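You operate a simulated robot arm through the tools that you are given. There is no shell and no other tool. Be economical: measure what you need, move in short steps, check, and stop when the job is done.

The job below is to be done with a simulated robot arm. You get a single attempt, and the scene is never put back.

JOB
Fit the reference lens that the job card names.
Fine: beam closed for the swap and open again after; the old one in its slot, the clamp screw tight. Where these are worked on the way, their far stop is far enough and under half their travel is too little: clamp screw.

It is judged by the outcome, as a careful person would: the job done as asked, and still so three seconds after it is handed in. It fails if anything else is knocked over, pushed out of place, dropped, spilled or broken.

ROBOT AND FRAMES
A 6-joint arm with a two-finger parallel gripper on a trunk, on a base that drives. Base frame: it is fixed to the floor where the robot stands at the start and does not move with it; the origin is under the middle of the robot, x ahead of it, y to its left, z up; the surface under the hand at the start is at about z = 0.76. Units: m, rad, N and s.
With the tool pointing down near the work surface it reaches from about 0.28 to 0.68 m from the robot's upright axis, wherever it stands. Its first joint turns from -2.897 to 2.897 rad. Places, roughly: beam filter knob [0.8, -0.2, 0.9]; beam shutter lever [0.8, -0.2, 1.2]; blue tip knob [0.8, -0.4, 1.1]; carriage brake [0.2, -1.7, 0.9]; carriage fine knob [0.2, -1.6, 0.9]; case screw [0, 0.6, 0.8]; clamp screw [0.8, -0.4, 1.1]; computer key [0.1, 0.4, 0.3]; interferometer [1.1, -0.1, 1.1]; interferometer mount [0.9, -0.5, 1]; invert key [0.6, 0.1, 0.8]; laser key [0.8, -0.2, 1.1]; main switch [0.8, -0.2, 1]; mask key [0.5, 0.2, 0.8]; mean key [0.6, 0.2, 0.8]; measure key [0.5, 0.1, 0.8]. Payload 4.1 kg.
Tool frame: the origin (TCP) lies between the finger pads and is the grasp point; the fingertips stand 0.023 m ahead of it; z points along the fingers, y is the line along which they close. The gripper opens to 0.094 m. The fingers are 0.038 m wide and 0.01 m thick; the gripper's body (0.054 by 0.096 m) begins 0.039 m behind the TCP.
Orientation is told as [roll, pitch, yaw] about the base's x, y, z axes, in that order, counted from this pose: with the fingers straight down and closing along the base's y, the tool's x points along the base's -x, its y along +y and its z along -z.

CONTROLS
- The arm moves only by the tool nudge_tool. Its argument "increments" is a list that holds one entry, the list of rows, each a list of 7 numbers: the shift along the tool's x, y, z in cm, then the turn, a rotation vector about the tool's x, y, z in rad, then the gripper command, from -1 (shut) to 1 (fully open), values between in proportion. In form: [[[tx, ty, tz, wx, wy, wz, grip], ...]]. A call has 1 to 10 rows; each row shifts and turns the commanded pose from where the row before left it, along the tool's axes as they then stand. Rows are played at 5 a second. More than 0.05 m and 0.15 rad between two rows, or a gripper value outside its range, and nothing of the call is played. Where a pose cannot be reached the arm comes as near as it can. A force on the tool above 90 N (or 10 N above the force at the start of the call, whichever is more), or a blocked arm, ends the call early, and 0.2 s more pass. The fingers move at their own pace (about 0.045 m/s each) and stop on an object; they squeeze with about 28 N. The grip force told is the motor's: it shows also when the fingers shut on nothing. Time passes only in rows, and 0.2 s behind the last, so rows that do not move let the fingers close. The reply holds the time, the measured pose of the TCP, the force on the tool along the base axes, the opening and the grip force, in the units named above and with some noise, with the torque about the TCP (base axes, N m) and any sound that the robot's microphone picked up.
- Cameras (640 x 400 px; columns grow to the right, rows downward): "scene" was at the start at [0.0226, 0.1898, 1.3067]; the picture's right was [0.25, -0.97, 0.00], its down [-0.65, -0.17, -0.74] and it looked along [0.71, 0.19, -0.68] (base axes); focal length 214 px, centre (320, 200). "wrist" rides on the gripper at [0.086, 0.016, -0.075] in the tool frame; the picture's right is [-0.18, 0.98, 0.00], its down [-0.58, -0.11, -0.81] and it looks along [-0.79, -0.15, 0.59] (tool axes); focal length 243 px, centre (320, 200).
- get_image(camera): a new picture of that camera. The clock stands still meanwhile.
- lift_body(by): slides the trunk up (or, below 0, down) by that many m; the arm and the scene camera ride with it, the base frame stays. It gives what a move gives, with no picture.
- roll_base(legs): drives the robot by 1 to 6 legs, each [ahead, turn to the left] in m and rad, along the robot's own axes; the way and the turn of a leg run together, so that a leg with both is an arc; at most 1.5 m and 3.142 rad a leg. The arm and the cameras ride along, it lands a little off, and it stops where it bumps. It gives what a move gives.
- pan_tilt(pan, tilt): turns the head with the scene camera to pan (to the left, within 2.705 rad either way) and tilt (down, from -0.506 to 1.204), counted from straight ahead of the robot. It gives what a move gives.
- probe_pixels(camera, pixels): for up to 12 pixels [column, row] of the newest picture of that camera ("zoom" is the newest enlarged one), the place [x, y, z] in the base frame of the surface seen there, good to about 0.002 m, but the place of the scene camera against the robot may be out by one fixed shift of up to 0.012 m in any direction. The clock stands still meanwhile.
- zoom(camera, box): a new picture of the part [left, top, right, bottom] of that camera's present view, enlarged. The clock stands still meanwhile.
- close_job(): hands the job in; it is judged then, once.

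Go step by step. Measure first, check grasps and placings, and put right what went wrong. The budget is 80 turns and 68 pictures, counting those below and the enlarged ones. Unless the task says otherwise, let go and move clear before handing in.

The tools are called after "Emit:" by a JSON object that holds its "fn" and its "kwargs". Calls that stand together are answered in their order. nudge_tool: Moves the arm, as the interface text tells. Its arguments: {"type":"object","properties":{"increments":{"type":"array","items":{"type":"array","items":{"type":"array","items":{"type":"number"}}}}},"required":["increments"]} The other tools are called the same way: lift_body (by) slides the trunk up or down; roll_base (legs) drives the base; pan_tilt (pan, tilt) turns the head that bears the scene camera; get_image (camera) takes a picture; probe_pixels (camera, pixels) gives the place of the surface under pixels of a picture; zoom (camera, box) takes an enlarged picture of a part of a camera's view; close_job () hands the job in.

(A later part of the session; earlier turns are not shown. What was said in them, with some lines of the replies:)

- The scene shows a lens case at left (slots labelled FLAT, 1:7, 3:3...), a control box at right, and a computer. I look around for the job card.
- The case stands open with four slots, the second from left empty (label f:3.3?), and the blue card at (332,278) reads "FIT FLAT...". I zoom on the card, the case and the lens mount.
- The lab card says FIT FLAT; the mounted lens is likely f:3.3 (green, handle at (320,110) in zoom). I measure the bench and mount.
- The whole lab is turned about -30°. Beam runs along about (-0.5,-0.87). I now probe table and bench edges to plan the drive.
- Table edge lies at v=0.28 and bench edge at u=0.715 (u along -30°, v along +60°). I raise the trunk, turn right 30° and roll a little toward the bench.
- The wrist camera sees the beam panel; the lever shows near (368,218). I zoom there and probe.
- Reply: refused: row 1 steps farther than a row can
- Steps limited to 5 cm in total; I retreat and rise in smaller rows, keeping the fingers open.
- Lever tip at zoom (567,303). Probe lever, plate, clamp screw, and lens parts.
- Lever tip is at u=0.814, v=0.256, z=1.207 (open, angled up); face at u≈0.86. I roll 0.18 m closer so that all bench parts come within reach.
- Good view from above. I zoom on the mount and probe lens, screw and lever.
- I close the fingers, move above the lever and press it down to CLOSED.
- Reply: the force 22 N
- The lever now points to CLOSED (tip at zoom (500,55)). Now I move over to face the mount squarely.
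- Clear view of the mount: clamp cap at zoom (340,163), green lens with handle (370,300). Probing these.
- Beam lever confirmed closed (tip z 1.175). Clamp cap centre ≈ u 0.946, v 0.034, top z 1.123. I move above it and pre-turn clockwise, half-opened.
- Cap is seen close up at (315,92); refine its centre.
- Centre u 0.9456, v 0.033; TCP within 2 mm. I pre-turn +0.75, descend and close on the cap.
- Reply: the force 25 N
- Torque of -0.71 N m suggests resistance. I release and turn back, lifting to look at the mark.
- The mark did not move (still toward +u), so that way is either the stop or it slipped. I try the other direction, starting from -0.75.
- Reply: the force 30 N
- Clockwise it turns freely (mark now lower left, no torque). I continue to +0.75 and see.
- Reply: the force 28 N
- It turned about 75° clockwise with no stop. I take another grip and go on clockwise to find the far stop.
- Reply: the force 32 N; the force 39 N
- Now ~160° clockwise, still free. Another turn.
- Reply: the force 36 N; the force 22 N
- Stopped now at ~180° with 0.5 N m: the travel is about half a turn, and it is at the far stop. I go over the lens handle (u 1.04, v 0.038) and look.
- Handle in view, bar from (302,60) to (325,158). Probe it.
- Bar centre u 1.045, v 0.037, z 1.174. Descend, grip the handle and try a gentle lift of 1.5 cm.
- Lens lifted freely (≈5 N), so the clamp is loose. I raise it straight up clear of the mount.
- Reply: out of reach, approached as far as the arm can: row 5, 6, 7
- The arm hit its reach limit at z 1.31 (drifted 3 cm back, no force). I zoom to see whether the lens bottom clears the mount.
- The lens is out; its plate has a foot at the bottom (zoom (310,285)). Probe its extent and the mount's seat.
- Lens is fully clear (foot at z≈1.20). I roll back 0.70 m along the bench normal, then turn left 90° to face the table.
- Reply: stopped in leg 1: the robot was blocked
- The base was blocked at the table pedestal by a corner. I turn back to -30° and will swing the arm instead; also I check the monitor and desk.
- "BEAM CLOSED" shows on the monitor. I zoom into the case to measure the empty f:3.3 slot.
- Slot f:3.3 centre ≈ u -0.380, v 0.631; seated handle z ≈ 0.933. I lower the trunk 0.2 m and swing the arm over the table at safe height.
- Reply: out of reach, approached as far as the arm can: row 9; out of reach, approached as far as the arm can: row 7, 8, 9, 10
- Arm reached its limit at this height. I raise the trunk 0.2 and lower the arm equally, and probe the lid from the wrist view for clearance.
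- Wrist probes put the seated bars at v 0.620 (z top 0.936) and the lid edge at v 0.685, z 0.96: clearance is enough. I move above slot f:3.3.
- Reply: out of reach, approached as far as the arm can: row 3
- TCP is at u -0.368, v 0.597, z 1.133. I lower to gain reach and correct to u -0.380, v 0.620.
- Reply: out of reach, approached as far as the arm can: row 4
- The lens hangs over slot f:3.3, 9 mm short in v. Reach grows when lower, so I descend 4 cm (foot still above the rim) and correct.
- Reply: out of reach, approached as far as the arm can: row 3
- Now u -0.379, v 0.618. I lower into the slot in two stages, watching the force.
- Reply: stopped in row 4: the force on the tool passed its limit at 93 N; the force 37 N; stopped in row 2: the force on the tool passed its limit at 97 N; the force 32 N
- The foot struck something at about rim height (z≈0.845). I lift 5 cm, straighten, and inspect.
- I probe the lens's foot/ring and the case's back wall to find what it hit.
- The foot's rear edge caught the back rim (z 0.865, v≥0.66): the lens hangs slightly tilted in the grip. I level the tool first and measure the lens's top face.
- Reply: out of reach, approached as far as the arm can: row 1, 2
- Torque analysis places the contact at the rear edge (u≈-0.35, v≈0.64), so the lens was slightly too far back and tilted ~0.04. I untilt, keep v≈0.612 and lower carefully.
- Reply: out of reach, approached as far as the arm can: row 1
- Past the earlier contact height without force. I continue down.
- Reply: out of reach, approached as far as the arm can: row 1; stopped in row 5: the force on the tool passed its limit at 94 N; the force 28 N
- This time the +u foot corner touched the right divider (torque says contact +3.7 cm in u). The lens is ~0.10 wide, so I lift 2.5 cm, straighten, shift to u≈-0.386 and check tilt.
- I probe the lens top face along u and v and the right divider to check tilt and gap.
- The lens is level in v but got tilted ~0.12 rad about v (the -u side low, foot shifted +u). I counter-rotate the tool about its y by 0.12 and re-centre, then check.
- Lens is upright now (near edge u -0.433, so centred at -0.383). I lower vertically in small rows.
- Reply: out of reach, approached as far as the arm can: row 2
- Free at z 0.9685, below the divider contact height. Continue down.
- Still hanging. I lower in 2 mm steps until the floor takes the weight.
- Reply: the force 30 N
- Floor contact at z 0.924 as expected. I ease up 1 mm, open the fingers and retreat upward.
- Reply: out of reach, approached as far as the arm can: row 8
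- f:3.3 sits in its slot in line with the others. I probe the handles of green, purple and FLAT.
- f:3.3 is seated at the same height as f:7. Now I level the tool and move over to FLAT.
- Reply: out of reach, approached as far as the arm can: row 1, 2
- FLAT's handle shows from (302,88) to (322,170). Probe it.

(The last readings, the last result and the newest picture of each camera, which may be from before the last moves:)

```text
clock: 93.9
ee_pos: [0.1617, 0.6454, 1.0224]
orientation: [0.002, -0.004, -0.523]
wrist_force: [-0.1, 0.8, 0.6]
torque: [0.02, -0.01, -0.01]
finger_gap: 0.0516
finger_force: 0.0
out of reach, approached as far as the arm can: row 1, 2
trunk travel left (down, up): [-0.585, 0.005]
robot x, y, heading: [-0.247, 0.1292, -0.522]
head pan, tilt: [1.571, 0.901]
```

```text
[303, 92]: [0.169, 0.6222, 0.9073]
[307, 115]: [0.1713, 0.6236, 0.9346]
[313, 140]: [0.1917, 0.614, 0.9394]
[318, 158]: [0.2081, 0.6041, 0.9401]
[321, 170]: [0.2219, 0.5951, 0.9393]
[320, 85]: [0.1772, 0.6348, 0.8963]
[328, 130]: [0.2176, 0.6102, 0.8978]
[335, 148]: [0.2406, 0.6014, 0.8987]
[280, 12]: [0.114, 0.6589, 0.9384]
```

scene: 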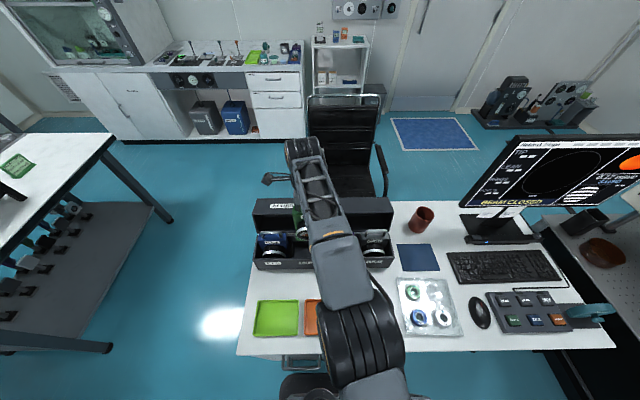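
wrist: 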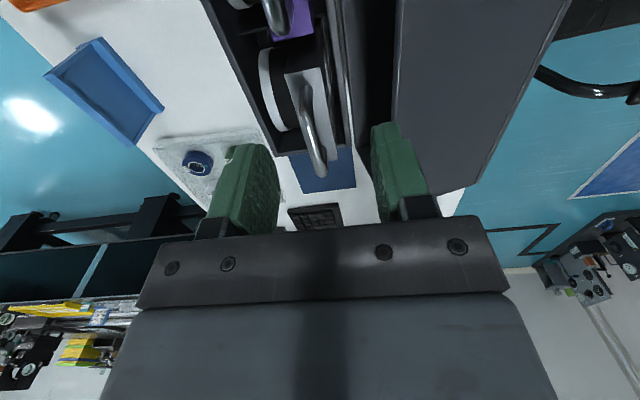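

FLAT bar: v 0.6265, near leg u -0.164, top z 0.9395. I shift to u -0.129, v 0.6265 and check before descending.

Emit:
{"fn": "nudge_tool", "kwargs": {"increments": [[[-2.7, -0.7, 0, 0, 0, 0, 0.1], [-2.7, -0.6, 0, 0, 0, 0, 0.1], [0, 0, 2.5, 0, 0, 0, 0.1], [0, 0, 0, 0, 0, 0, 0.1]]]}}

```text
clock: 94.9
ee_pos: [0.2028, 0.6056, 0.9993]
orientation: [0.001, -0.003, -0.522]
wrist_force: [0.0, -0.4, -0.1]
torque: [-0.02, -0.01, 0.0]
finger_gap: 0.0514
finger_force: 0.1
trunk travel left (down, up): [-0.585, 0.005]
robot x, y, heading: [-0.2395, 0.1272, -0.53]
head pan, tilt: [1.571, 0.901]
```

On target (u -0.127, v 0.626). Descend, grip, lift 2 cm.

Emit:
{"fn": "nudge_tool", "kwargs": {"increments": [[[0, 0, 3, 0, 0, 0, 0.1], [0, 0, 2.5, 0, 0, 0, 0.1], [0, 0, 1.4, 0, 0, 0, 0.1], [0, 0, 0, 0, 0, 0, -1], [0, 0, 0, 0, 0, 0, -1], [0, 0, 0, 0, 0, 0, -1]]]}}

Emit:
{"fn": "nudge_tool", "kwargs": {"increments": [[[0, 0, -1, 0, 0, 0, -1], [0, 0, -1, 0, 0, 0, -1], [0, 0, 0, 0, 0, 0, -1]]]}}

```text
clock: 96.3
ee_pos: [0.2008, 0.6058, 0.9312]
orientation: [0.0, -0.003, -0.525]
wrist_force: [-0.2, -0.1, -0.3]
torque: [-0.03, -0.06, -0.01]
finger_gap: 0.0116
finger_force: 28.2
trunk travel left (down, up): [-0.585, 0.005]
robot x, y, heading: [-0.2456, 0.1276, -0.531]
head pan, tilt: [1.571, 0.901]
```

```text
clock: 97.1
ee_pos: [0.2022, 0.6073, 0.9497]
orientation: [0.001, -0.004, -0.525]
wrist_force: [0.3, 0.1, -4.6]
torque: [0.06, -0.01, -0.01]
finger_gap: 0.0116
finger_force: 27.6
trunk travel left (down, up): [-0.585, 0.005]
robot x, y, heading: [-0.2439, 0.1252, -0.522]
head pan, tilt: [1.571, 0.901]
```

FLAT is held (4.6 N). Lift on, drifting slightly toward the robot to stay in reach.

Emit:
{"fn": "nudge_tool", "kwargs": {"increments": [[[0, 0, -2, 0, 0, 0, -1], [0, -0.3, -2, 0, 0, 0, -1], [0, -0.4, -2, 0, 0, 0, -1], [0, -0.5, -2, 0, 0, 0, -1], [0, -1, -2, 0, 0, 0, -1], [0, -2, -2, 0, 0, 0, -1], [0, -3, -2, 0, 0, 0, -1], [0, -3, -2, 0, 0, 0, -1], [0, -2, 0, 0, 0, 0, -1]]]}}

```text
clock: 99.1
ee_pos: [0.1432, 0.5026, 1.1095]
orientation: [-0.001, -0.002, -0.523]
wrist_force: [-0.8, 0.0, -5.1]
torque: [0.03, -0.01, -0.01]
finger_gap: 0.0113
finger_force: 27.7
trunk travel left (down, up): [-0.585, 0.005]
robot x, y, heading: [-0.2428, 0.1294, -0.524]
head pan, tilt: [1.571, 0.901]
```

Now swing FLAT forward to the robot's front and up to z≈1.35.

Emit:
{"fn": "nudge_tool", "kwargs": {"increments": [[[-3.6, -2.43, -2, 0, 0, 0, -1], [-3.6, -2.43, -2, 0, 0, 0, -1], [-3.6, -2.43, -2, 0, 0, 0, -1], [-3.6, -2.43, -2, 0, 0, 0, -1], [-3.6, -2.43, -2, 0, 0, 0, -1], [-3.6, -2.43, -2, 0, 0, 0, -1], [-3.6, -2.43, -2, 0, 0, 0, -1]]]}}

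Emit:
{"fn": "nudge_tool", "kwargs": {"increments": [[[-1.43, -4.24, -1.4, 0, 0, 0, -1], [-1.43, -4.24, -1.4, 0, 0, 0, -1], [-1.43, -4.24, -1.4, 0, 0, 0, -1], [-1.43, -4.24, -1.4, 0, 0, 0, -1], [-1.43, -4.24, -1.4, 0, 0, 0, -1], [-1.43, -4.24, -1.4, 0, 0, 0, -1], [-1.43, -4.24, -1.4, 0, 0, 0, -1], [0, 0, 0, 0, 0, 0, -1]]]}}

Emit:
{"fn": "pan_tilt", "kwargs": {"pan": 0.0, "tilt": 0.5}}

```text
clock: 100.7
ee_pos: [0.2721, 0.2275, 1.2477]
orientation: [0.002, -0.002, -0.525]
wrist_force: [0.0, -0.1, -5.1]
torque: [0.06, 0.01, -0.01]
finger_gap: 0.0118
finger_force: 28.1
trunk travel left (down, up): [-0.585, 0.005]
robot x, y, heading: [-0.2426, 0.1298, -0.524]
head pan, tilt: [1.571, 0.901]
```

```text
clock: 102.5
ee_pos: [0.2111, -0.0778, 1.3465]
orientation: [0.001, -0.003, -0.521]
wrist_force: [-0.3, 0.4, -5.5]
torque: [0.01, -0.04, 0.0]
finger_gap: 0.0111
finger_force: 28.2
trunk travel left (down, up): [-0.585, 0.005]
robot x, y, heading: [-0.2449, 0.1277, -0.524]
head pan, tilt: [1.571, 0.901]
```

```text
clock: 104.1
ee_pos: [0.2115, -0.0799, 1.3461]
orientation: [0.003, -0.002, -0.526]
wrist_force: [0.2, 0.1, -5.1]
torque: [-0.04, 0.02, -0.02]
finger_gap: 0.0114
finger_force: 28.2
trunk travel left (down, up): [-0.585, 0.005]
robot x, y, heading: [-0.2429, 0.1255, -0.528]
head pan, tilt: [0.0, 0.499]
```

Hand is ready in front. Drive back to the bench: 0.745 m ahead.

Emit:
{"fn": "roll_base", "kwargs": {"legs": [[0.745, 0]]}}

Emit:
{"fn": "get_image", "kwargs": {"camera": "wrist"}}

```text
clock: 108.1
ee_pos: [0.8497, -0.4337, 1.3456]
orientation: [0.003, -0.002, -0.509]
wrist_force: [-0.3, 0.4, -5.0]
torque: [0.0, -0.01, -0.01]
finger_gap: 0.0114
finger_force: 28.0
trunk travel left (down, up): [-0.585, 0.005]
robot x, y, heading: [0.3882, -0.2325, -0.511]
head pan, tilt: [0.0, 0.499]
```

```text
11 pictures are left
```

wrist: 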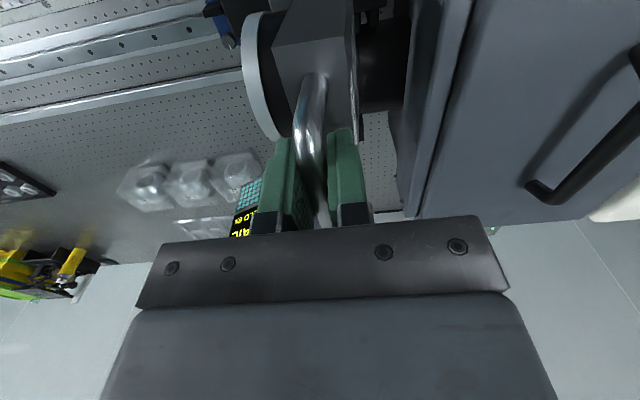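

FLAT rides at u 0.953, v 0.049, yaw slightly off. I probe its top face for tilt and the mount visible below.

Emit:
{"fn": "probe_pixels", "kwargs": {"camera": "wrist", "pixels": [[285, 85], [290, 100], [340, 75], [343, 100], [335, 85], [300, 85], [310, 110], [300, 40], [330, 40], [310, 15], [335, 15], [312, 85]]}}

```text
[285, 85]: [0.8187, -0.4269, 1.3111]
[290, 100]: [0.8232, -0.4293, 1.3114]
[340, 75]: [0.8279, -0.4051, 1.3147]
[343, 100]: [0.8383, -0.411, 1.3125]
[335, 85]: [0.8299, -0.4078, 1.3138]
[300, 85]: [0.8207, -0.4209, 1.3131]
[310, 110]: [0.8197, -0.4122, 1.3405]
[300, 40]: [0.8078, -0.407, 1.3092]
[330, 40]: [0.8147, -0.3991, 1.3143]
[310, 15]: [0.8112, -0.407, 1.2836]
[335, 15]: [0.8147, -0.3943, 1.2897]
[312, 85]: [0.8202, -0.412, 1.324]
```

Top face slopes ~0.08 about u (foot leaning to +v). I counter-tilt 0.06, fix yaw and move above the mount, lowering to z≈1.315.

Emit:
{"fn": "nudge_tool", "kwargs": {"increments": [[[-3, -0.4, 0, 0, 0, 0.017, -1], [-3, -0.4, 1, 0, 0, 0, -1], [-3, -0.4, 1, 0, 0, 0, -1], [-0.5, 0, 1, 0.06, 0, 0, -1], [0, 0, 0, 0, 0, 0, -1]]]}}

Emit:
{"fn": "zoom", "kwargs": {"camera": "wrist", "box": [220, 0, 400, 200]}}

Emit:
{"fn": "probe_pixels", "kwargs": {"camera": "zoom", "pixels": [[260, 170], [280, 160], [260, 150], [350, 150], [370, 160], [375, 200], [265, 190], [380, 240], [360, 130], [320, 60], [350, 40], [300, 90]]}}

```text
clock: 109.3
ee_pos: [0.9273, -0.4923, 1.3165]
orientation: [-0.056, -0.003, -0.523]
wrist_force: [-0.9, 0.4, -5.6]
torque: [0.04, -0.01, -0.02]
finger_gap: 0.0118
finger_force: 28.4
trunk travel left (down, up): [-0.585, 0.005]
robot x, y, heading: [0.3903, -0.2342, -0.512]
head pan, tilt: [0.0, 0.499]
```

```text
2.00 times, centred on (310, 100) of wrist
```

zoom: 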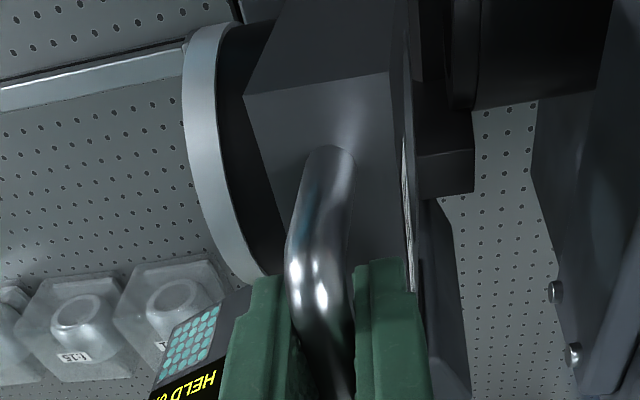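

```text
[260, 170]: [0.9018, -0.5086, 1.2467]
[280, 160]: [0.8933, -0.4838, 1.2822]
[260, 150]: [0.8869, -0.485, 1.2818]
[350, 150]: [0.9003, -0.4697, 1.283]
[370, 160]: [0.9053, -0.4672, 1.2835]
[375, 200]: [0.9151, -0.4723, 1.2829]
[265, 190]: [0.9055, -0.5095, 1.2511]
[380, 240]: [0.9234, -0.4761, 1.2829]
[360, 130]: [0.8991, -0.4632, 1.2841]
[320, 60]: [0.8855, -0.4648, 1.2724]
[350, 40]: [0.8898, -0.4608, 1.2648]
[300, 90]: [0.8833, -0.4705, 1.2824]
```

Alignment matches the seated position (near edge u 0.999, v centre 0.037). I add 0.05 counter-tilt and descend vertically in stages.

Emit:
{"fn": "nudge_tool", "kwargs": {"increments": [[[0, 0, 0, 0.05, 0, 0, -1], [0, 0.21, 1.99, 0, 0, 0, -1], [0, 0.21, 1.99, 0, 0, 0, -1], [0, 0.1, 1, 0, 0, 0, -1], [0, 0, 0, 0, 0, 0, -1]]]}}

```text
clock: 110.5
ee_pos: [0.9276, -0.4926, 1.2641]
orientation: [-0.108, -0.004, -0.523]
wrist_force: [-0.2, -0.8, -5.4]
torque: [0.06, 0.01, 0.01]
finger_gap: 0.0116
finger_force: 28.1
trunk travel left (down, up): [-0.585, 0.005]
robot x, y, heading: [0.39, -0.2332, -0.517]
head pan, tilt: [0.0, 0.499]
```

Emit:
{"fn": "nudge_tool", "kwargs": {"increments": [[[0.1, 0.08, 0.8, 0, 0, 0, -1], [0, 0.08, 0.8, 0, 0, 0, -1], [0, 0.08, 0.8, 0, 0, 0, -1], [0, 0.08, 0.8, 0, 0, 0, -1], [0, 0, 0, 0, 0, 0, -1]]]}}

```text
clock: 111.7
ee_pos: [0.927, -0.4915, 1.2327]
orientation: [-0.109, -0.002, -0.525]
wrist_force: [0.9, 0.2, -4.8]
torque: [0.09, 0.01, -0.02]
finger_gap: 0.0113
finger_force: 28.6
trunk travel left (down, up): [-0.585, 0.005]
robot x, y, heading: [0.3911, -0.2348, -0.509]
head pan, tilt: [0.0, 0.499]
```

Emit:
{"fn": "nudge_tool", "kwargs": {"increments": [[[0, 0.08, 0.7, 0, 0, 0, -1], [0, 0.08, 0.7, 0, 0, 0, -1], [0, 0.08, 0.7, 0, 0, 0, -1], [0, 0.08, 0.7, 0, 0, 0, -1], [0, 0, 0, 0, 0, 0, -1]]]}}

```text
clock: 112.9
ee_pos: [0.9253, -0.4905, 1.2071]
orientation: [-0.109, -0.002, -0.522]
wrist_force: [0.5, -0.8, -5.8]
torque: [0.06, -0.01, -0.02]
finger_gap: 0.0117
finger_force: 28.1
trunk travel left (down, up): [-0.585, 0.005]
robot x, y, heading: [0.3907, -0.2308, -0.511]
head pan, tilt: [0.0, 0.499]
```

Emit:
{"fn": "nudge_tool", "kwargs": {"increments": [[[0, 0.07, 0.7, 0, 0, 0, -1], [0, 0.07, 0.7, 0, 0, 0, -1], [0, 0.06, 0.6, 0, 0, 0, -1], [0, 0, 0, 0, 0, 0, -1]]]}}

```text
clock: 113.9
ee_pos: [0.9263, -0.4912, 1.1861]
orientation: [-0.107, -0.002, -0.524]
wrist_force: [0.2, 0.5, -5.3]
torque: [0.03, -0.02, -0.01]
finger_gap: 0.0116
finger_force: 27.7
trunk travel left (down, up): [-0.585, 0.005]
robot x, y, heading: [0.3937, -0.2346, -0.507]
head pan, tilt: [0.0, 0.499]
```

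Emit:
{"fn": "nudge_tool", "kwargs": {"increments": [[[0, 0.05, 0.5, 0, 0, 0, -1], [0, 0.05, 0.5, 0, 0, 0, -1], [0, 0.04, 0.4, 0, 0, 0, -1], [0, 0, 0, 0, 0, 0, -1]]]}}

```text
clock: 114.9
ee_pos: [0.9235, -0.4921, 1.1712]
orientation: [-0.108, -0.002, -0.524]
wrist_force: [-0.1, 1.0, -5.2]
torque: [0.04, -0.02, 0.01]
finger_gap: 0.0116
finger_force: 27.7
trunk travel left (down, up): [-0.585, 0.005]
robot x, y, heading: [0.393, -0.2328, -0.512]
head pan, tilt: [0.0, 0.499]
```

Nearly seated (expected 1.166). Final millimetres.

Emit:
{"fn": "nudge_tool", "kwargs": {"increments": [[[0, 0.02, 0.25, 0, 0, 0, -1], [0, 0.02, 0.2, 0, 0, 0, -1], [0, 0.02, 0.15, 0, 0, 0, -1], [0, 0, 0, 0, 0, 0, -1]]]}}

Emit:
{"fn": "get_image", "kwargs": {"camera": "wrist"}}

```text
clock: 115.9
ee_pos: [0.9264, -0.492, 1.1671]
orientation: [-0.108, -0.004, -0.524]
wrist_force: [0.4, -0.5, -4.4]
torque: [-0.03, -0.01, 0.04]
finger_gap: 0.0117
finger_force: 28.2
trunk travel left (down, up): [-0.585, 0.005]
robot x, y, heading: [0.3899, -0.2359, -0.507]
head pan, tilt: [0.0, 0.499]
```

```text
9 pictures are left
```

wrist: 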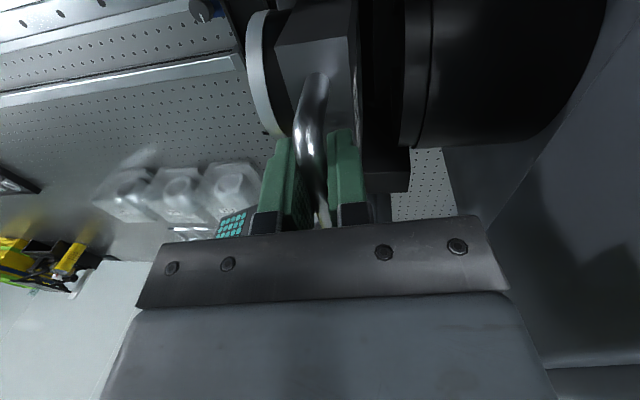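

Emit:
{"fn": "nudge_tool", "kwargs": {"increments": [[[0, 0.02, 0.15, 0, 0, 0, -1], [0, 0.02, 0.15, 0, 0, 0, -1], [0, 0, 0, 0, 0, 0, -1]]]}}

```text
clock: 116.7
ee_pos: [0.9258, -0.4892, 1.1653]
orientation: [-0.107, -0.008, -0.521]
wrist_force: [7.7, 3.7, 21.7]
torque: [0.17, 0.34, -0.09]
finger_gap: 0.0117
finger_force: 28.1
trunk travel left (down, up): [-0.585, 0.005]
robot x, y, heading: [0.3923, -0.2361, -0.511]
head pan, tilt: [0.0, 0.499]
```

Seated at z 1.165 (contact 22 N), as before. I open the fingers and retreat straight up, then level.

Emit:
{"fn": "nudge_tool", "kwargs": {"increments": [[[0, 0, -0.1, 0, 0, 0, -1], [0, 0, 0, 0, 0, 0, -0.2], [0, 0, 0, 0, 0, 0, 0.2], [0, 0, 0, 0, 0, 0, 0.2], [0, -0.2, -2, 0, 0, 0, 0.2], [0, -0.2, -2, 0, 0, 0, 0.2], [0, 0, -2, -0.1, 0, 0, 0.2], [0, 0, 0, 0, 0, 0, 0.2]]]}}

Emit:
{"fn": "get_image", "kwargs": {"camera": "wrist"}}

Emit:
{"fn": "probe_pixels", "kwargs": {"camera": "wrist", "pixels": [[308, 85], [314, 110], [320, 135], [325, 155], [304, 60], [318, 60], [335, 100], [340, 140], [290, 20], [325, 25]]}}

```text
clock: 118.5
ee_pos: [0.9266, -0.486, 1.2229]
orientation: [-0.009, -0.005, -0.524]
wrist_force: [-0.1, -0.2, 0.4]
torque: [-0.01, 0.04, 0.0]
finger_gap: 0.0567
finger_force: 0.1
trunk travel left (down, up): [-0.585, 0.005]
robot x, y, heading: [0.3928, -0.2334, -0.511]
head pan, tilt: [0.0, 0.499]
```

```text
8 pictures are left
```

wrist: 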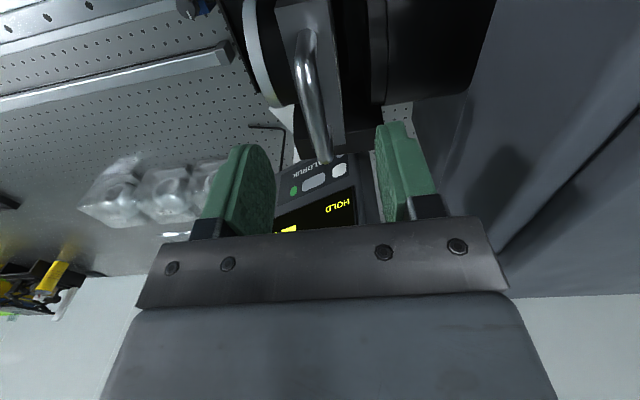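

```text
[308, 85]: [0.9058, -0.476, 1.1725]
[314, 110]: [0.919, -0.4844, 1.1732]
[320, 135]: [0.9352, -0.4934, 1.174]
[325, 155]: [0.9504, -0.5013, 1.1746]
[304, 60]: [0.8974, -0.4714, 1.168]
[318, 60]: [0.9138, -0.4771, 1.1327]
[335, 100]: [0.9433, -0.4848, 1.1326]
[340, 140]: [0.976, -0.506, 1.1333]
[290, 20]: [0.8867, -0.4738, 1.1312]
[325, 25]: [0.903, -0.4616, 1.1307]
```

FLAT sits at the same height as the old lens did (bar 1.174, top 1.132). Now back to the clamp screw to tighten it (counterclockwise, to the initial stop).

Emit:
{"fn": "nudge_tool", "kwargs": {"increments": [[[3.5, -0.3, 0, -0.009, 0.004, 0, 0.1], [3.5, -0.3, 0, 0, 0, 0, 0.1], [3, -0.3, 0, 0, 0, 0, 0.1], [0, 0, 2, 0, 0, 0, 0.1], [0, 0, 0, 0, 0, 0, 0.1]]]}}

```text
clock: 119.7
ee_pos: [0.8349, -0.446, 1.2017]
orientation: [0.001, 0.002, -0.524]
wrist_force: [-0.4, -0.6, 0.0]
torque: [-0.04, 0.0, 0.0]
finger_gap: 0.0515
finger_force: 0.1
trunk travel left (down, up): [-0.585, 0.005]
robot x, y, heading: [0.391, -0.2332, -0.513]
head pan, tilt: [0.0, 0.499]
```

Emit:
{"fn": "nudge_tool", "kwargs": {"increments": [[[0, 0.2, 2, 0, 0, 0.15, 0.1], [0, 0, 2, 0, 0, 0.15, 0.1], [0, 0, 1.5, 0, 0, 0.15, 0.1], [0, 0, 1, 0, 0, 0.15, 0.1], [0, 0, 1.2, 0, 0, 0.15, 0.1], [0, 0, 0, 0, 0, 0, -1], [0, 0, 0, 0, 0, 0, -1], [0, 0, 0, 0, 0, 0, -1]]]}}

Emit:
{"fn": "nudge_tool", "kwargs": {"increments": [[[0, 0, 0, 0, 0, -0.15, -1], [0, 0, 0, 0, 0, -0.15, -1], [0, 0, 0, 0, 0, -0.15, -1], [0, 0, 0, 0, 0, -0.15, -1], [0, 0, 0, 0, 0, -0.15, -1], [0, 0, 0, 0, 0, -0.15, -1], [0, 0, 0, 0, 0, -0.15, -1], [0, 0, 0, 0, 0, -0.15, -1], [0, 0, 0, 0, 0, -0.15, -1], [0, 0, 0, 0, 0, -0.15, -1]]]}}

Emit:
{"fn": "nudge_tool", "kwargs": {"increments": [[[0, 0, 0, 0, 0, 0, 0.1], [0, 0, 0, 0, 0, 0, 0.1], [0, 0, -3.0, 0, 0, 0.15, 0.1], [0, 0, 0, 0, 0, 0.15, 0.1], [0, 0, 0, 0, 0, 0.15, 0.1], [0, 0, 0, 0, 0, 0.15, 0.1], [0, 0, 0, 0, 0, 0.15, 0.1], [0, 0, 0, 0, 0, 0.15, 0.1], [0, 0, 0, 0, 0, 0.15, 0.1], [0, 0, 0, 0, 0, 0.15, 0.1]]]}}

Emit:
{"fn": "nudge_tool", "kwargs": {"increments": [[[0, 0, 0, 0, 0, 0.15, 0.1], [0, 0, 0, 0, 0, 0.15, 0.1], [0, 0, 3.0, 0, 0, 0, 0.1], [0, 0, 0, 0, 0, 0, -1], [0, 0, 0, 0, 0, 0, -1], [0, 0, 0, 0, 0, 0, -1]]]}}

Emit:
{"fn": "nudge_tool", "kwargs": {"increments": [[[0, 0, 0, 0, 0, -0.15, -1], [0, 0, 0, 0, 0, -0.15, -1], [0, 0, 0, 0, 0, -0.15, -1], [0, 0, 0, 0, 0, -0.15, -1], [0, 0, 0, 0, 0, -0.15, -1], [0, 0, 0, 0, 0, -0.15, -1], [0, 0, 0, 0, 0, -0.15, -1], [0, 0, 0, 0, 0, -0.15, -1], [0, 0, 0, 0, 0, -0.15, -1], [0, 0, 0, 0, 0, -0.15, -1]]]}}

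```text
clock: 121.5
ee_pos: [0.8363, -0.446, 1.1272]
orientation: [0.001, 0.0, -1.275]
wrist_force: [2.9, 0.9, -2.2]
torque: [-0.15, -0.41, -0.02]
finger_gap: 0.0289
finger_force: 45.5
trunk travel left (down, up): [-0.585, 0.005]
robot x, y, heading: [0.3914, -0.2344, -0.512]
head pan, tilt: [0.0, 0.499]
```

```text
clock: 123.7
ee_pos: [0.8355, -0.4484, 1.1259]
orientation: [0.001, -0.001, 0.229]
wrist_force: [-10.7, -24.8, 3.4]
torque: [-0.53, 0.81, -0.05]
finger_gap: 0.0287
finger_force: 44.8
trunk travel left (down, up): [-0.585, 0.005]
robot x, y, heading: [0.3916, -0.2363, -0.515]
head pan, tilt: [0.0, 0.499]
```

```text
clock: 125.9
ee_pos: [0.8369, -0.4453, 1.1563]
orientation: [-0.001, 0.001, -0.978]
wrist_force: [-0.3, -0.9, 0.2]
torque: [0.01, 0.0, 0.03]
finger_gap: 0.0517
finger_force: 0.0
trunk travel left (down, up): [-0.585, 0.005]
robot x, y, heading: [0.3943, -0.2345, -0.51]
head pan, tilt: [0.0, 0.499]
```

```text
clock: 127.3
ee_pos: [0.8362, -0.4456, 1.1275]
orientation: [-0.001, 0.0, -1.274]
wrist_force: [5.7, 1.8, 0.2]
torque: [-0.13, -0.39, -0.01]
finger_gap: 0.0285
finger_force: 45.3
trunk travel left (down, up): [-0.585, 0.005]
robot x, y, heading: [0.3929, -0.2348, -0.512]
head pan, tilt: [0.0, 0.499]
```

```text
clock: 129.5
ee_pos: [0.8356, -0.4487, 1.1265]
orientation: [0.001, -0.002, 0.228]
wrist_force: [-5.7, -24.1, 4.3]
torque: [-0.63, -0.12, -0.7]
finger_gap: 0.0288
finger_force: 45.1
trunk travel left (down, up): [-0.585, 0.005]
robot x, y, heading: [0.3943, -0.2355, -0.51]
head pan, tilt: [0.0, 0.499]
```

Torque -0.7 N m again, as at the initial stop: tight. I release, rise, and check the mark.

Emit:
{"fn": "nudge_tool", "kwargs": {"increments": [[[0, 0, 0, 0, 0, 0, 0.1], [0, 0, 0, 0, 0, 0, 0.1], [0, 0, -2, 0, 0, 0.15, 0.1], [0, 0, -2, 0, 0, 0.15, 0.1], [0, 0, -2, 0, 0, 0.15, 0.1], [0, 0, -1.7, 0, 0, 0.15, 0.1], [0, 0, 0, 0, 0, 0.15, 0.1]]]}}

Emit:
{"fn": "zoom", "kwargs": {"camera": "wrist", "box": [220, 30, 412, 150]}}

```text
clock: 131.1
ee_pos: [0.8366, -0.4443, 1.2051]
orientation: [0.001, -0.001, -0.527]
wrist_force: [0.3, 1.0, 0.0]
torque: [-0.05, -0.01, -0.04]
finger_gap: 0.0516
finger_force: 0.1
trunk travel left (down, up): [-0.585, 0.005]
robot x, y, heading: [0.3865, -0.2359, -0.515]
head pan, tilt: [0.0, 0.499]
```

```text
3.33 times, centred on (316, 90) of wrist
```

zoom: 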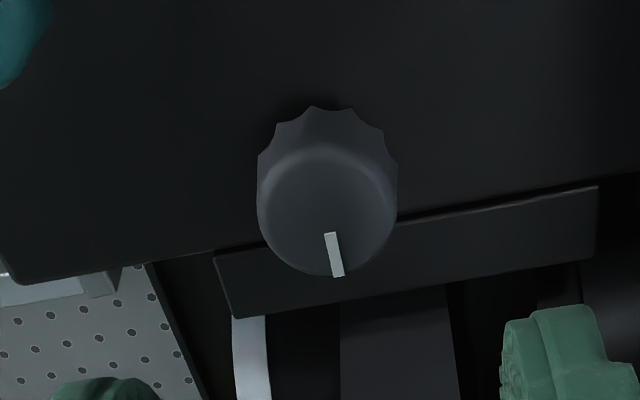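

The mark is back at its initial place: clamp tight. Next I go to the shutter lever, fingers half open, to grip it and raise it.

Emit:
{"fn": "nudge_tool", "kwargs": {"increments": [[[0, 0, -4.5, 0, 0, 0, 0.1], [0, 0, -4.5, 0, 0, 0, 0.1], [4.2, 0, 0, 0, 0, 0, 0.1], [4.2, 1.5, 0, 0, 0, 0, 0.1], [4.2, 2, 0, 0, 0, 0, 0.1], [0, 4.7, 0, 0, 0, 0, 0.1], [0, 4.7, 0, 0, 0, 0, 0.1], [0, 4.6, 0, 0, 0, 0, 0.1], [0, 4.6, 0, 0, 0, 0, 0.1], [0, 0, 0, 0, 0, 0, 0.1]]]}}

```text
clock: 133.3
ee_pos: [0.8369, -0.1911, 1.2937]
orientation: [0.001, 0.001, -0.526]
wrist_force: [0.0, -0.6, -0.7]
torque: [-0.01, 0.02, 0.03]
finger_gap: 0.0517
finger_force: 0.3
trunk travel left (down, up): [-0.585, 0.005]
robot x, y, heading: [0.3924, -0.2344, -0.505]
head pan, tilt: [0.0, 0.499]
```

Right above the lever (u 0.820, v 0.253). Descend, grip and raise.

Emit:
{"fn": "nudge_tool", "kwargs": {"increments": [[[0, 0.1, 4, 0, 0, 0, 0.1], [0, 0, 4, 0, 0, 0, 0.1], [0, 0, 3.2, 0, 0, 0, 0.1], [0, 0, 0, 0, 0, 0, -1], [0, 0, 0, 0, 0, 0, -1], [0, 0, 0, 0, 0, 0, -1]]]}}

Emit:
{"fn": "nudge_tool", "kwargs": {"increments": [[[0.2, 0, -1, 0, 0, 0, -1], [0, 0, -1, 0, 0, 0, -1], [0, 0, -1, 0, 0, 0, -1], [0, 0, -0.7, 0, 0, 0, -1], [0, 0, 0, 0, 0, 0, -1]]]}}

```text
clock: 134.7
ee_pos: [0.8387, -0.1878, 1.188]
orientation: [0.013, -0.015, -0.522]
wrist_force: [16.1, 6.7, 54.4]
torque: [-1.06, -1.97, 0.23]
finger_gap: 0.0241
finger_force: 45.6
trunk travel left (down, up): [-0.585, 0.005]
robot x, y, heading: [0.3896, -0.2328, -0.513]
head pan, tilt: [0.0, 0.499]
```

```text
clock: 135.9
ee_pos: [0.8363, -0.1896, 1.2215]
orientation: [0.001, 0.001, -0.524]
wrist_force: [-0.7, -0.8, 0.6]
torque: [0.03, 0.0, -0.02]
finger_gap: 0.0002
finger_force: 42.4
trunk travel left (down, up): [-0.585, 0.005]
robot x, y, heading: [0.3891, -0.2407, -0.506]
head pan, tilt: [0.0, 0.499]
5 turns are left
```

5 turns left. The palm touched the box's top edge and the lever slipped out; I back off to view it, then regrip from 1.4 cm farther out and raise it, and view again, all in one go.

Emit:
{"fn": "nudge_tool", "kwargs": {"increments": [[[0, 0, -4.5, 0, 0, 0, 1], [0, 0, -4.5, 0, 0, 0, 1], [3.5, 0, -3, 0, 0, 0, 1], [3.5, 0, -1.5, 0, 0, 0, 1], [0, 0, 0, 0, 0, 0, 1]]]}}

Emit:
{"fn": "zoom", "kwargs": {"camera": "wrist", "box": [220, 60, 420, 220]}}

Emit:
{"fn": "probe_pixels", "kwargs": {"camera": "zoom", "pixels": [[320, 100], [320, 140], [320, 180], [320, 220], [300, 160], [340, 160], [320, 260], [300, 200], [340, 200], [320, 60]]}}

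```text
clock: 137.1
ee_pos: [0.7794, -0.1551, 1.3556]
orientation: [0.0, 0.002, -0.526]
wrist_force: [-0.9, -0.3, -0.2]
torque: [-0.03, 0.03, -0.02]
finger_gap: 0.0939
finger_force: 0.0
trunk travel left (down, up): [-0.585, 0.005]
robot x, y, heading: [0.3915, -0.2344, -0.512]
head pan, tilt: [0.0, 0.499]
```

```text
2.50 times, centred on (320, 140) of wrist
```

zoom: 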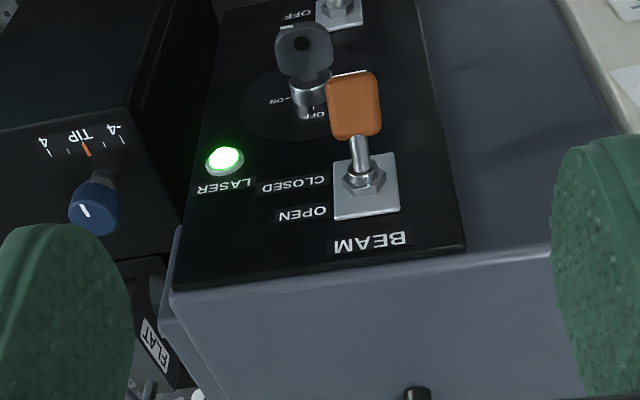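

```text
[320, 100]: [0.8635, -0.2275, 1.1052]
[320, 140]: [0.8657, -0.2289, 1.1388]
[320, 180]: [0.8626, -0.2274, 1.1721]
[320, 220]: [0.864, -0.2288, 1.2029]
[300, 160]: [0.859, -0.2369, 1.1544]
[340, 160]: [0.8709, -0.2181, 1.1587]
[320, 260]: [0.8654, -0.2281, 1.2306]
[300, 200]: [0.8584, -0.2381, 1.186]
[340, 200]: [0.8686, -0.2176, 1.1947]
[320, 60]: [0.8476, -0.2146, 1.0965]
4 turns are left
```

Lever still closed (pad at zoom (355,105)). I regrip at u≈0.806, clear of the box edge, raise, release and check both lever and monitor.

Emit:
{"fn": "nudge_tool", "kwargs": {"increments": [[[-2.7, -0.2, 3, 0, 0, 0, -0.1], [-2.65, 0, 3, 0, 0, 0, -0.1], [0, 0, 4, 0, 0, 0, -0.1], [0, 0, 4, 0, 0, 0, -0.1], [0, 0, 3, 0, 0, 0, -0.1], [0, 0, 1.3, 0, 0, 0, -0.1], [0, 0, 0, 0, 0, 0, -1], [0, 0, 0, 0, 0, 0, -1], [0, 0, 0, 0, 0, 0, -1]]]}}

Emit:
{"fn": "nudge_tool", "kwargs": {"increments": [[[0, 0, -0.5, 0, 0, 0, -1], [0, 0, -0.5, 0, 0, 0, -1], [0, 0, -0.6, 0, 0, 0, -1], [0, 0, -0.6, 0, 0, 0, -1], [0, 0, -0.6, 0, 0, 0, -1], [0, 0, -0.6, 0, 0, 0, -1], [0, 0, -0.6, 0, 0, 0, -1], [0, 0, 0, 0, 0, 0, -1]]]}}

Emit:
{"fn": "nudge_tool", "kwargs": {"increments": [[[0, 0, 0, 0, 0, 0, 0.1], [0, 0, 0, 0, 0, 0, 0.1], [0, 0, -4, 0, 0, 0, 0.1], [0, 0, -4, 0, 0, 0, 0.5], [2.7, 0, -3, 0, 0, 0, 1], [2.65, 0, -3, 0, 0, 0, 1], [0, 0, 0, 0, 0, 0, 1]]]}}

Emit:
{"fn": "zoom", "kwargs": {"camera": "wrist", "box": [220, 60, 420, 220]}}

Emit:
{"fn": "pan_tilt", "kwargs": {"pan": 1.5, "tilt": 0.5}}

Emit:
{"fn": "get_image", "kwargs": {"camera": "scene"}}

```text
clock: 139.1
ee_pos: [0.8244, -0.1805, 1.1713]
orientation: [0.002, -0.001, -0.523]
wrist_force: [6.7, 11.6, -1.4]
torque: [0.36, -0.22, 0.78]
finger_gap: 0.0241
finger_force: 45.1
trunk travel left (down, up): [-0.585, 0.005]
robot x, y, heading: [0.3926, -0.2332, -0.507]
head pan, tilt: [0.0, 0.499]
```

```text
clock: 140.9
ee_pos: [0.8254, -0.1795, 1.2109]
orientation: [-0.002, 0.003, -0.523]
wrist_force: [1.9, 12.2, -26.9]
torque: [0.83, 1.14, 0.56]
finger_gap: 0.0236
finger_force: 44.9
trunk travel left (down, up): [-0.585, 0.005]
robot x, y, heading: [0.3869, -0.2353, -0.516]
head pan, tilt: [0.0, 0.499]
heard: click
```

```text
clock: 142.5
ee_pos: [0.7736, -0.1551, 1.35]
orientation: [0.0, 0.002, -0.523]
wrist_force: [0.6, 0.2, 0.2]
torque: [0.01, -0.01, 0.02]
finger_gap: 0.0942
finger_force: 0.0
trunk travel left (down, up): [-0.585, 0.005]
robot x, y, heading: [0.389, -0.2347, -0.506]
head pan, tilt: [0.0, 0.499]
```

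```text
2.50 times, centred on (320, 140) of wrist
```

zoom: 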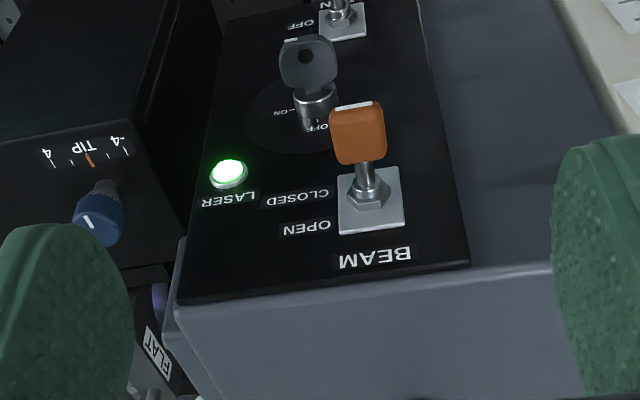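

```text
clock: 144.1
ee_pos: [0.7744, -0.1557, 1.3496]
orientation: [0.0, 0.001, -0.523]
wrist_force: [0.4, -0.2, 0.2]
torque: [-0.02, -0.02, 0.02]
finger_gap: 0.0939
finger_force: 0.1
trunk travel left (down, up): [-0.585, 0.005]
robot x, y, heading: [0.3893, -0.2339, -0.513]
head pan, tilt: [1.499, 0.499]
```

```text
4 pictures are left
3 turns are left
```

scene: 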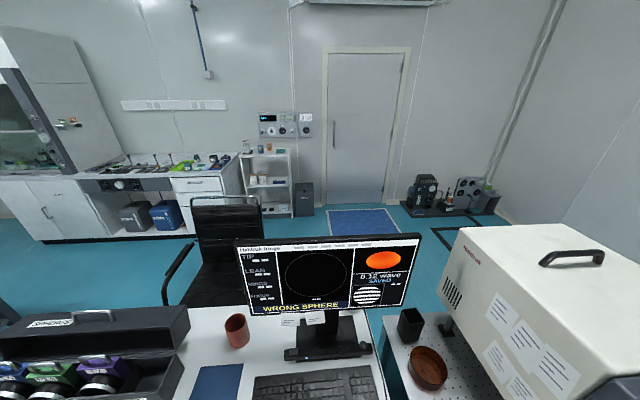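

A click was heard and the monitor no longer says "BEAM CLOSED". I check the lever height and the monitor text closely.

Emit:
{"fn": "zoom", "kwargs": {"camera": "scene", "box": [225, 225, 435, 345]}}

Emit:
{"fn": "zoom", "kwargs": {"camera": "wrist", "box": [290, 80, 370, 160]}}

Emit:
{"fn": "probe_pixels", "kwargs": {"camera": "zoom", "pixels": [[335, 160], [340, 100], [330, 80], [350, 200], [360, 250], [345, 130], [360, 150], [380, 150]]}}

```text
3.05 times, centred on (330, 285) of scene
```

zoom: 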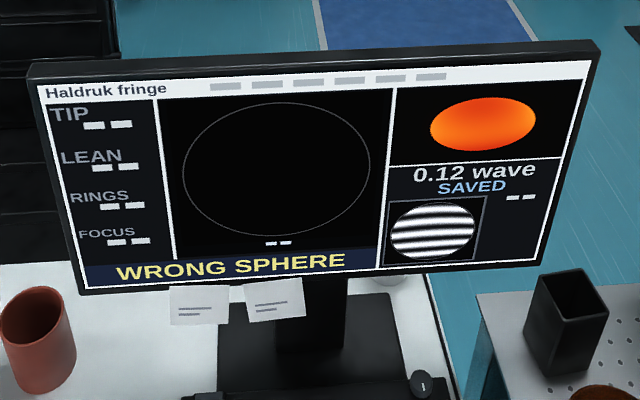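

```text
5.00 times, centred on (330, 120) of wrist
```

zoom: 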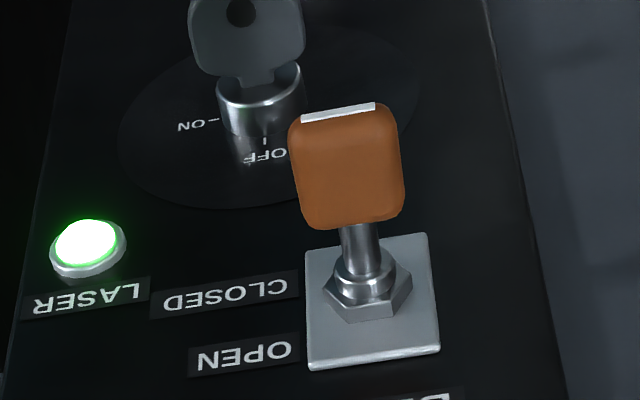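

```text
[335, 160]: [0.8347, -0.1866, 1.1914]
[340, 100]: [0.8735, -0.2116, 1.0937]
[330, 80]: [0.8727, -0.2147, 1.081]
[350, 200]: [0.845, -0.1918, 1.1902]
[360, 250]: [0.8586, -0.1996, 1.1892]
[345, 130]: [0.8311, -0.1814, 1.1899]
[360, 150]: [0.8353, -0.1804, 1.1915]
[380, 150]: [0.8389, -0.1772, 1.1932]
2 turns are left
```

The lever stands only horizontal (z 1.191; open was 1.207). I grip nearer its tip and drag it up in three cycles, then retreat and verify.

Emit:
{"fn": "nudge_tool", "kwargs": {"increments": [[[-2.7, 0.3, 3, 0, 0, 0, -0.1], [-2.7, 0, 3, 0, 0, 0, -0.1], [0, 0, 4, 0, 0, 0, -0.1], [0, 0, 4, 0, 0, 0, -0.1], [0, 0, 2.8, 0, 0, 0, -0.1], [0, 0, 0, 0, 0, 0, -1], [0, 0, 0, 0, 0, 0, -1], [0, 0, 0, 0, 0, 0, -1]]]}}

Emit:
{"fn": "nudge_tool", "kwargs": {"increments": [[[0, 0, -0.7, 0, 0, 0, -1], [0, 0, -0.7, 0, 0, 0, -1], [0, 0, -0.7, 0, 0, 0, -1], [0, 0, -0.7, 0, 0, 0, -1], [0, 0, -0.7, 0, 0, 0, -1], [0, 0, -0.7, 0, 0, 0, -1], [0, 0, -0.7, 0, 0, 0, -1], [0, 0, 0, 0, 0, 0, -1]]]}}

Emit:
{"fn": "nudge_tool", "kwargs": {"increments": [[[0, 0, 0, 0, 0, 0, -0.1], [0, 0, 0, 0, 0, 0, -0.1], [0, 0, 2, 0, 0, 0, -0.1], [0, 0, 2, 0, 0, 0, -0.1], [0, 0, 0, 0, 0, 0, -1], [0, 0, 0, 0, 0, 0, -1], [0, 0, 0, 0, 0, 0, -1]]]}}

Emit:
{"fn": "nudge_tool", "kwargs": {"increments": [[[0, 0, -0.8, 0, 0, 0, -1], [0, 0, -0.8, 0, 0, 0, -1], [0, 0, -0.8, 0, 0, 0, -1], [0, 0, -0.8, 0, 0, 0, -1], [0, 0, -0.8, 0, 0, 0, -1], [0, 0, -0.8, 0, 0, 0, -1], [0, 0, 0, 0, 0, 0, -1]]]}}

Emit:
{"fn": "nudge_tool", "kwargs": {"increments": [[[0, 0, 0, 0, 0, 0, -0.1], [0, 0, 0, 0, 0, 0, -0.1], [0, 0, 2, 0, 0, 0, -0.1], [0, 0, 2.2, 0, 0, 0, -0.1], [0, 0, 0, 0, 0, 0, -1], [0, 0, 0, 0, 0, 0, -1], [0, 0, 0, 0, 0, 0, -1]]]}}

Emit:
{"fn": "nudge_tool", "kwargs": {"increments": [[[0, 0, -0.8, 0, 0, 0, -1], [0, 0, -0.8, 0, 0, 0, -1], [0, 0, -0.8, 0, 0, 0, -1], [0, 0, -0.8, 0, 0, 0, -1], [0, 0, -0.8, 0, 0, 0, -1], [0, 0, -0.8, 0, 0, 0, -1], [0, 0, 0, 0, 0, 0, -1]]]}}

Emit:
{"fn": "nudge_tool", "kwargs": {"increments": [[[0, 0, 0, 0, 0, 0, 0.1], [0, 0, 0, 0, 0, 0, 0.1], [0, 0, -4, 0, 0, 0, 0.1], [0, 0, -4, 0, 0, 0, 0.5], [2.7, 0, -2, 0, 0, 0, 1], [2.7, 0, -2, 0, 0, 0, 1], [0, 0, 0, 0, 0, 0, 1]]]}}

Emit:
{"fn": "zoom", "kwargs": {"camera": "wrist", "box": [290, 80, 370, 160]}}

Emit:
{"fn": "probe_pixels", "kwargs": {"camera": "zoom", "pixels": [[335, 160], [340, 190], [345, 220], [350, 130], [350, 250]]}}

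```text
clock: 145.9
ee_pos: [0.8219, -0.1791, 1.1831]
orientation: [0.001, 0.0, -0.523]
wrist_force: [8.8, 14.1, -0.7]
torque: [0.23, -0.09, 0.66]
finger_gap: 0.0239
finger_force: 45.1
trunk travel left (down, up): [-0.585, 0.005]
robot x, y, heading: [0.3939, -0.2316, -0.511]
head pan, tilt: [1.499, 0.499]
```

```text
clock: 147.7
ee_pos: [0.8233, -0.1799, 1.2306]
orientation: [-0.006, 0.006, -0.526]
wrist_force: [-1.8, -5.0, -39.0]
torque: [0.29, 0.61, 0.04]
finger_gap: 0.0235
finger_force: 45.6
trunk travel left (down, up): [-0.585, 0.005]
robot x, y, heading: [0.391, -0.2325, -0.509]
head pan, tilt: [1.499, 0.499]
```

```text
clock: 149.3
ee_pos: [0.8233, -0.1803, 1.1933]
orientation: [0.001, 0.0, -0.523]
wrist_force: [4.1, 3.0, 0.9]
torque: [0.15, -0.14, 0.24]
finger_gap: 0.0238
finger_force: 45.3
trunk travel left (down, up): [-0.585, 0.005]
robot x, y, heading: [0.387, -0.2338, -0.506]
head pan, tilt: [1.499, 0.499]
```

```text
clock: 150.2
ee_pos: [0.8238, -0.1803, 1.2035]
orientation: [-0.022, 0.027, -0.52]
wrist_force: [19.6, 4.7, -34.3]
torque: [0.23, -0.46, 0.36]
finger_gap: 0.0239
finger_force: 45.4
trunk travel left (down, up): [-0.585, 0.005]
robot x, y, heading: [0.3907, -0.2385, -0.509]
head pan, tilt: [1.499, 0.499]
stopped in row 4: the force on the tool passed its limit at 97 N (the readings are from after the stop); the commanded pose is now the measured one
```

```text
clock: 151.8
ee_pos: [0.8203, -0.1789, 1.1638]
orientation: [-0.018, 0.02, -0.522]
wrist_force: [12.7, 19.1, 6.0]
torque: [-0.28, -0.09, 0.93]
finger_gap: 0.0234
finger_force: 45.0
trunk travel left (down, up): [-0.585, 0.005]
robot x, y, heading: [0.3892, -0.2373, -0.508]
head pan, tilt: [1.499, 0.499]
```

```text
clock: 153.3
ee_pos: [0.822, -0.1782, 1.2036]
orientation: [-0.034, 0.038, -0.525]
wrist_force: [2.6, 9.6, -76.6]
torque: [0.49, 0.77, 0.49]
finger_gap: 0.024
finger_force: 45.2
trunk travel left (down, up): [-0.585, 0.005]
robot x, y, heading: [0.3944, -0.2319, -0.51]
head pan, tilt: [1.499, 0.499]
```

```text
clock: 154.9
ee_pos: [0.7751, -0.1538, 1.3333]
orientation: [-0.017, 0.02, -0.524]
wrist_force: [0.2, 0.3, 0.1]
torque: [0.0, 0.01, 0.03]
finger_gap: 0.0941
finger_force: 0.0
trunk travel left (down, up): [-0.585, 0.005]
robot x, y, heading: [0.3915, -0.2385, -0.512]
head pan, tilt: [1.499, 0.499]
```

```text
5.00 times, centred on (330, 120) of wrist
```

zoom: 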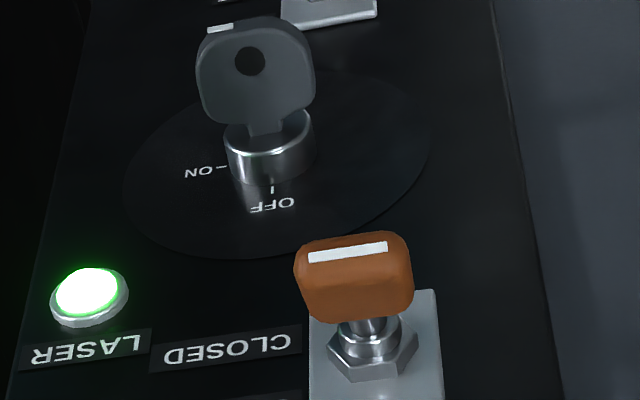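

```text
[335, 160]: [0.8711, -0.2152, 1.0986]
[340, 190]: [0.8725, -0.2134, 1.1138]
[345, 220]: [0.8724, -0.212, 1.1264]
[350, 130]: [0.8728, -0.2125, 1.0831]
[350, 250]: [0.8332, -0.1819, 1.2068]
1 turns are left
```

The lever tip is back at its open height: z 1.207, the same as at the start. The hand is clear, so I hand the job in.

FLAT is in the mount and the clamp screw is back at its original stop. f:3.3 is in its slot and the beam is open again. With FLAT in, the monitor shows "WRONG SPHERE", and I left that as it is.

Emit:
{"fn": "close_job", "kwargs": {}}

```text
The job is handed in.
```

I fitted the FLAT lens that the job card names and handed the job in. The beam was closed for the swap and is open again.

- **Old lens:** the f:3.3 is in its own slot in the case, at the same height as f:7. It sits about 1 cm further forward. On the way in it struck the case's back rim twice and the right divider once. I saw nothing else moved, but I did not check it or the case closely for marks.
- **FLAT:** it sits at the same height the old lens did, to within about 2 mm, and 3–4 mm off sideways, which is close to my measuring error.
- **Clamp screw:** it is back at its starting stop, and I took that stop as tight. I did not tug FLAT to confirm it holds.
- **Beam lever:** it took several tries to open, and the grip pulled hard on it (up to 97 N). It ended at its starting open height.
- **Monitor:** it shows "WRONG SPHERE" with FLAT fitted. I read it while the lever was only halfway up and left it as it was, because the card asks only for FLAT. I don't know what causes it.
- **Table:** the robot's base bumped the desk's drawer pedestal once while turning. Nothing looked moved.
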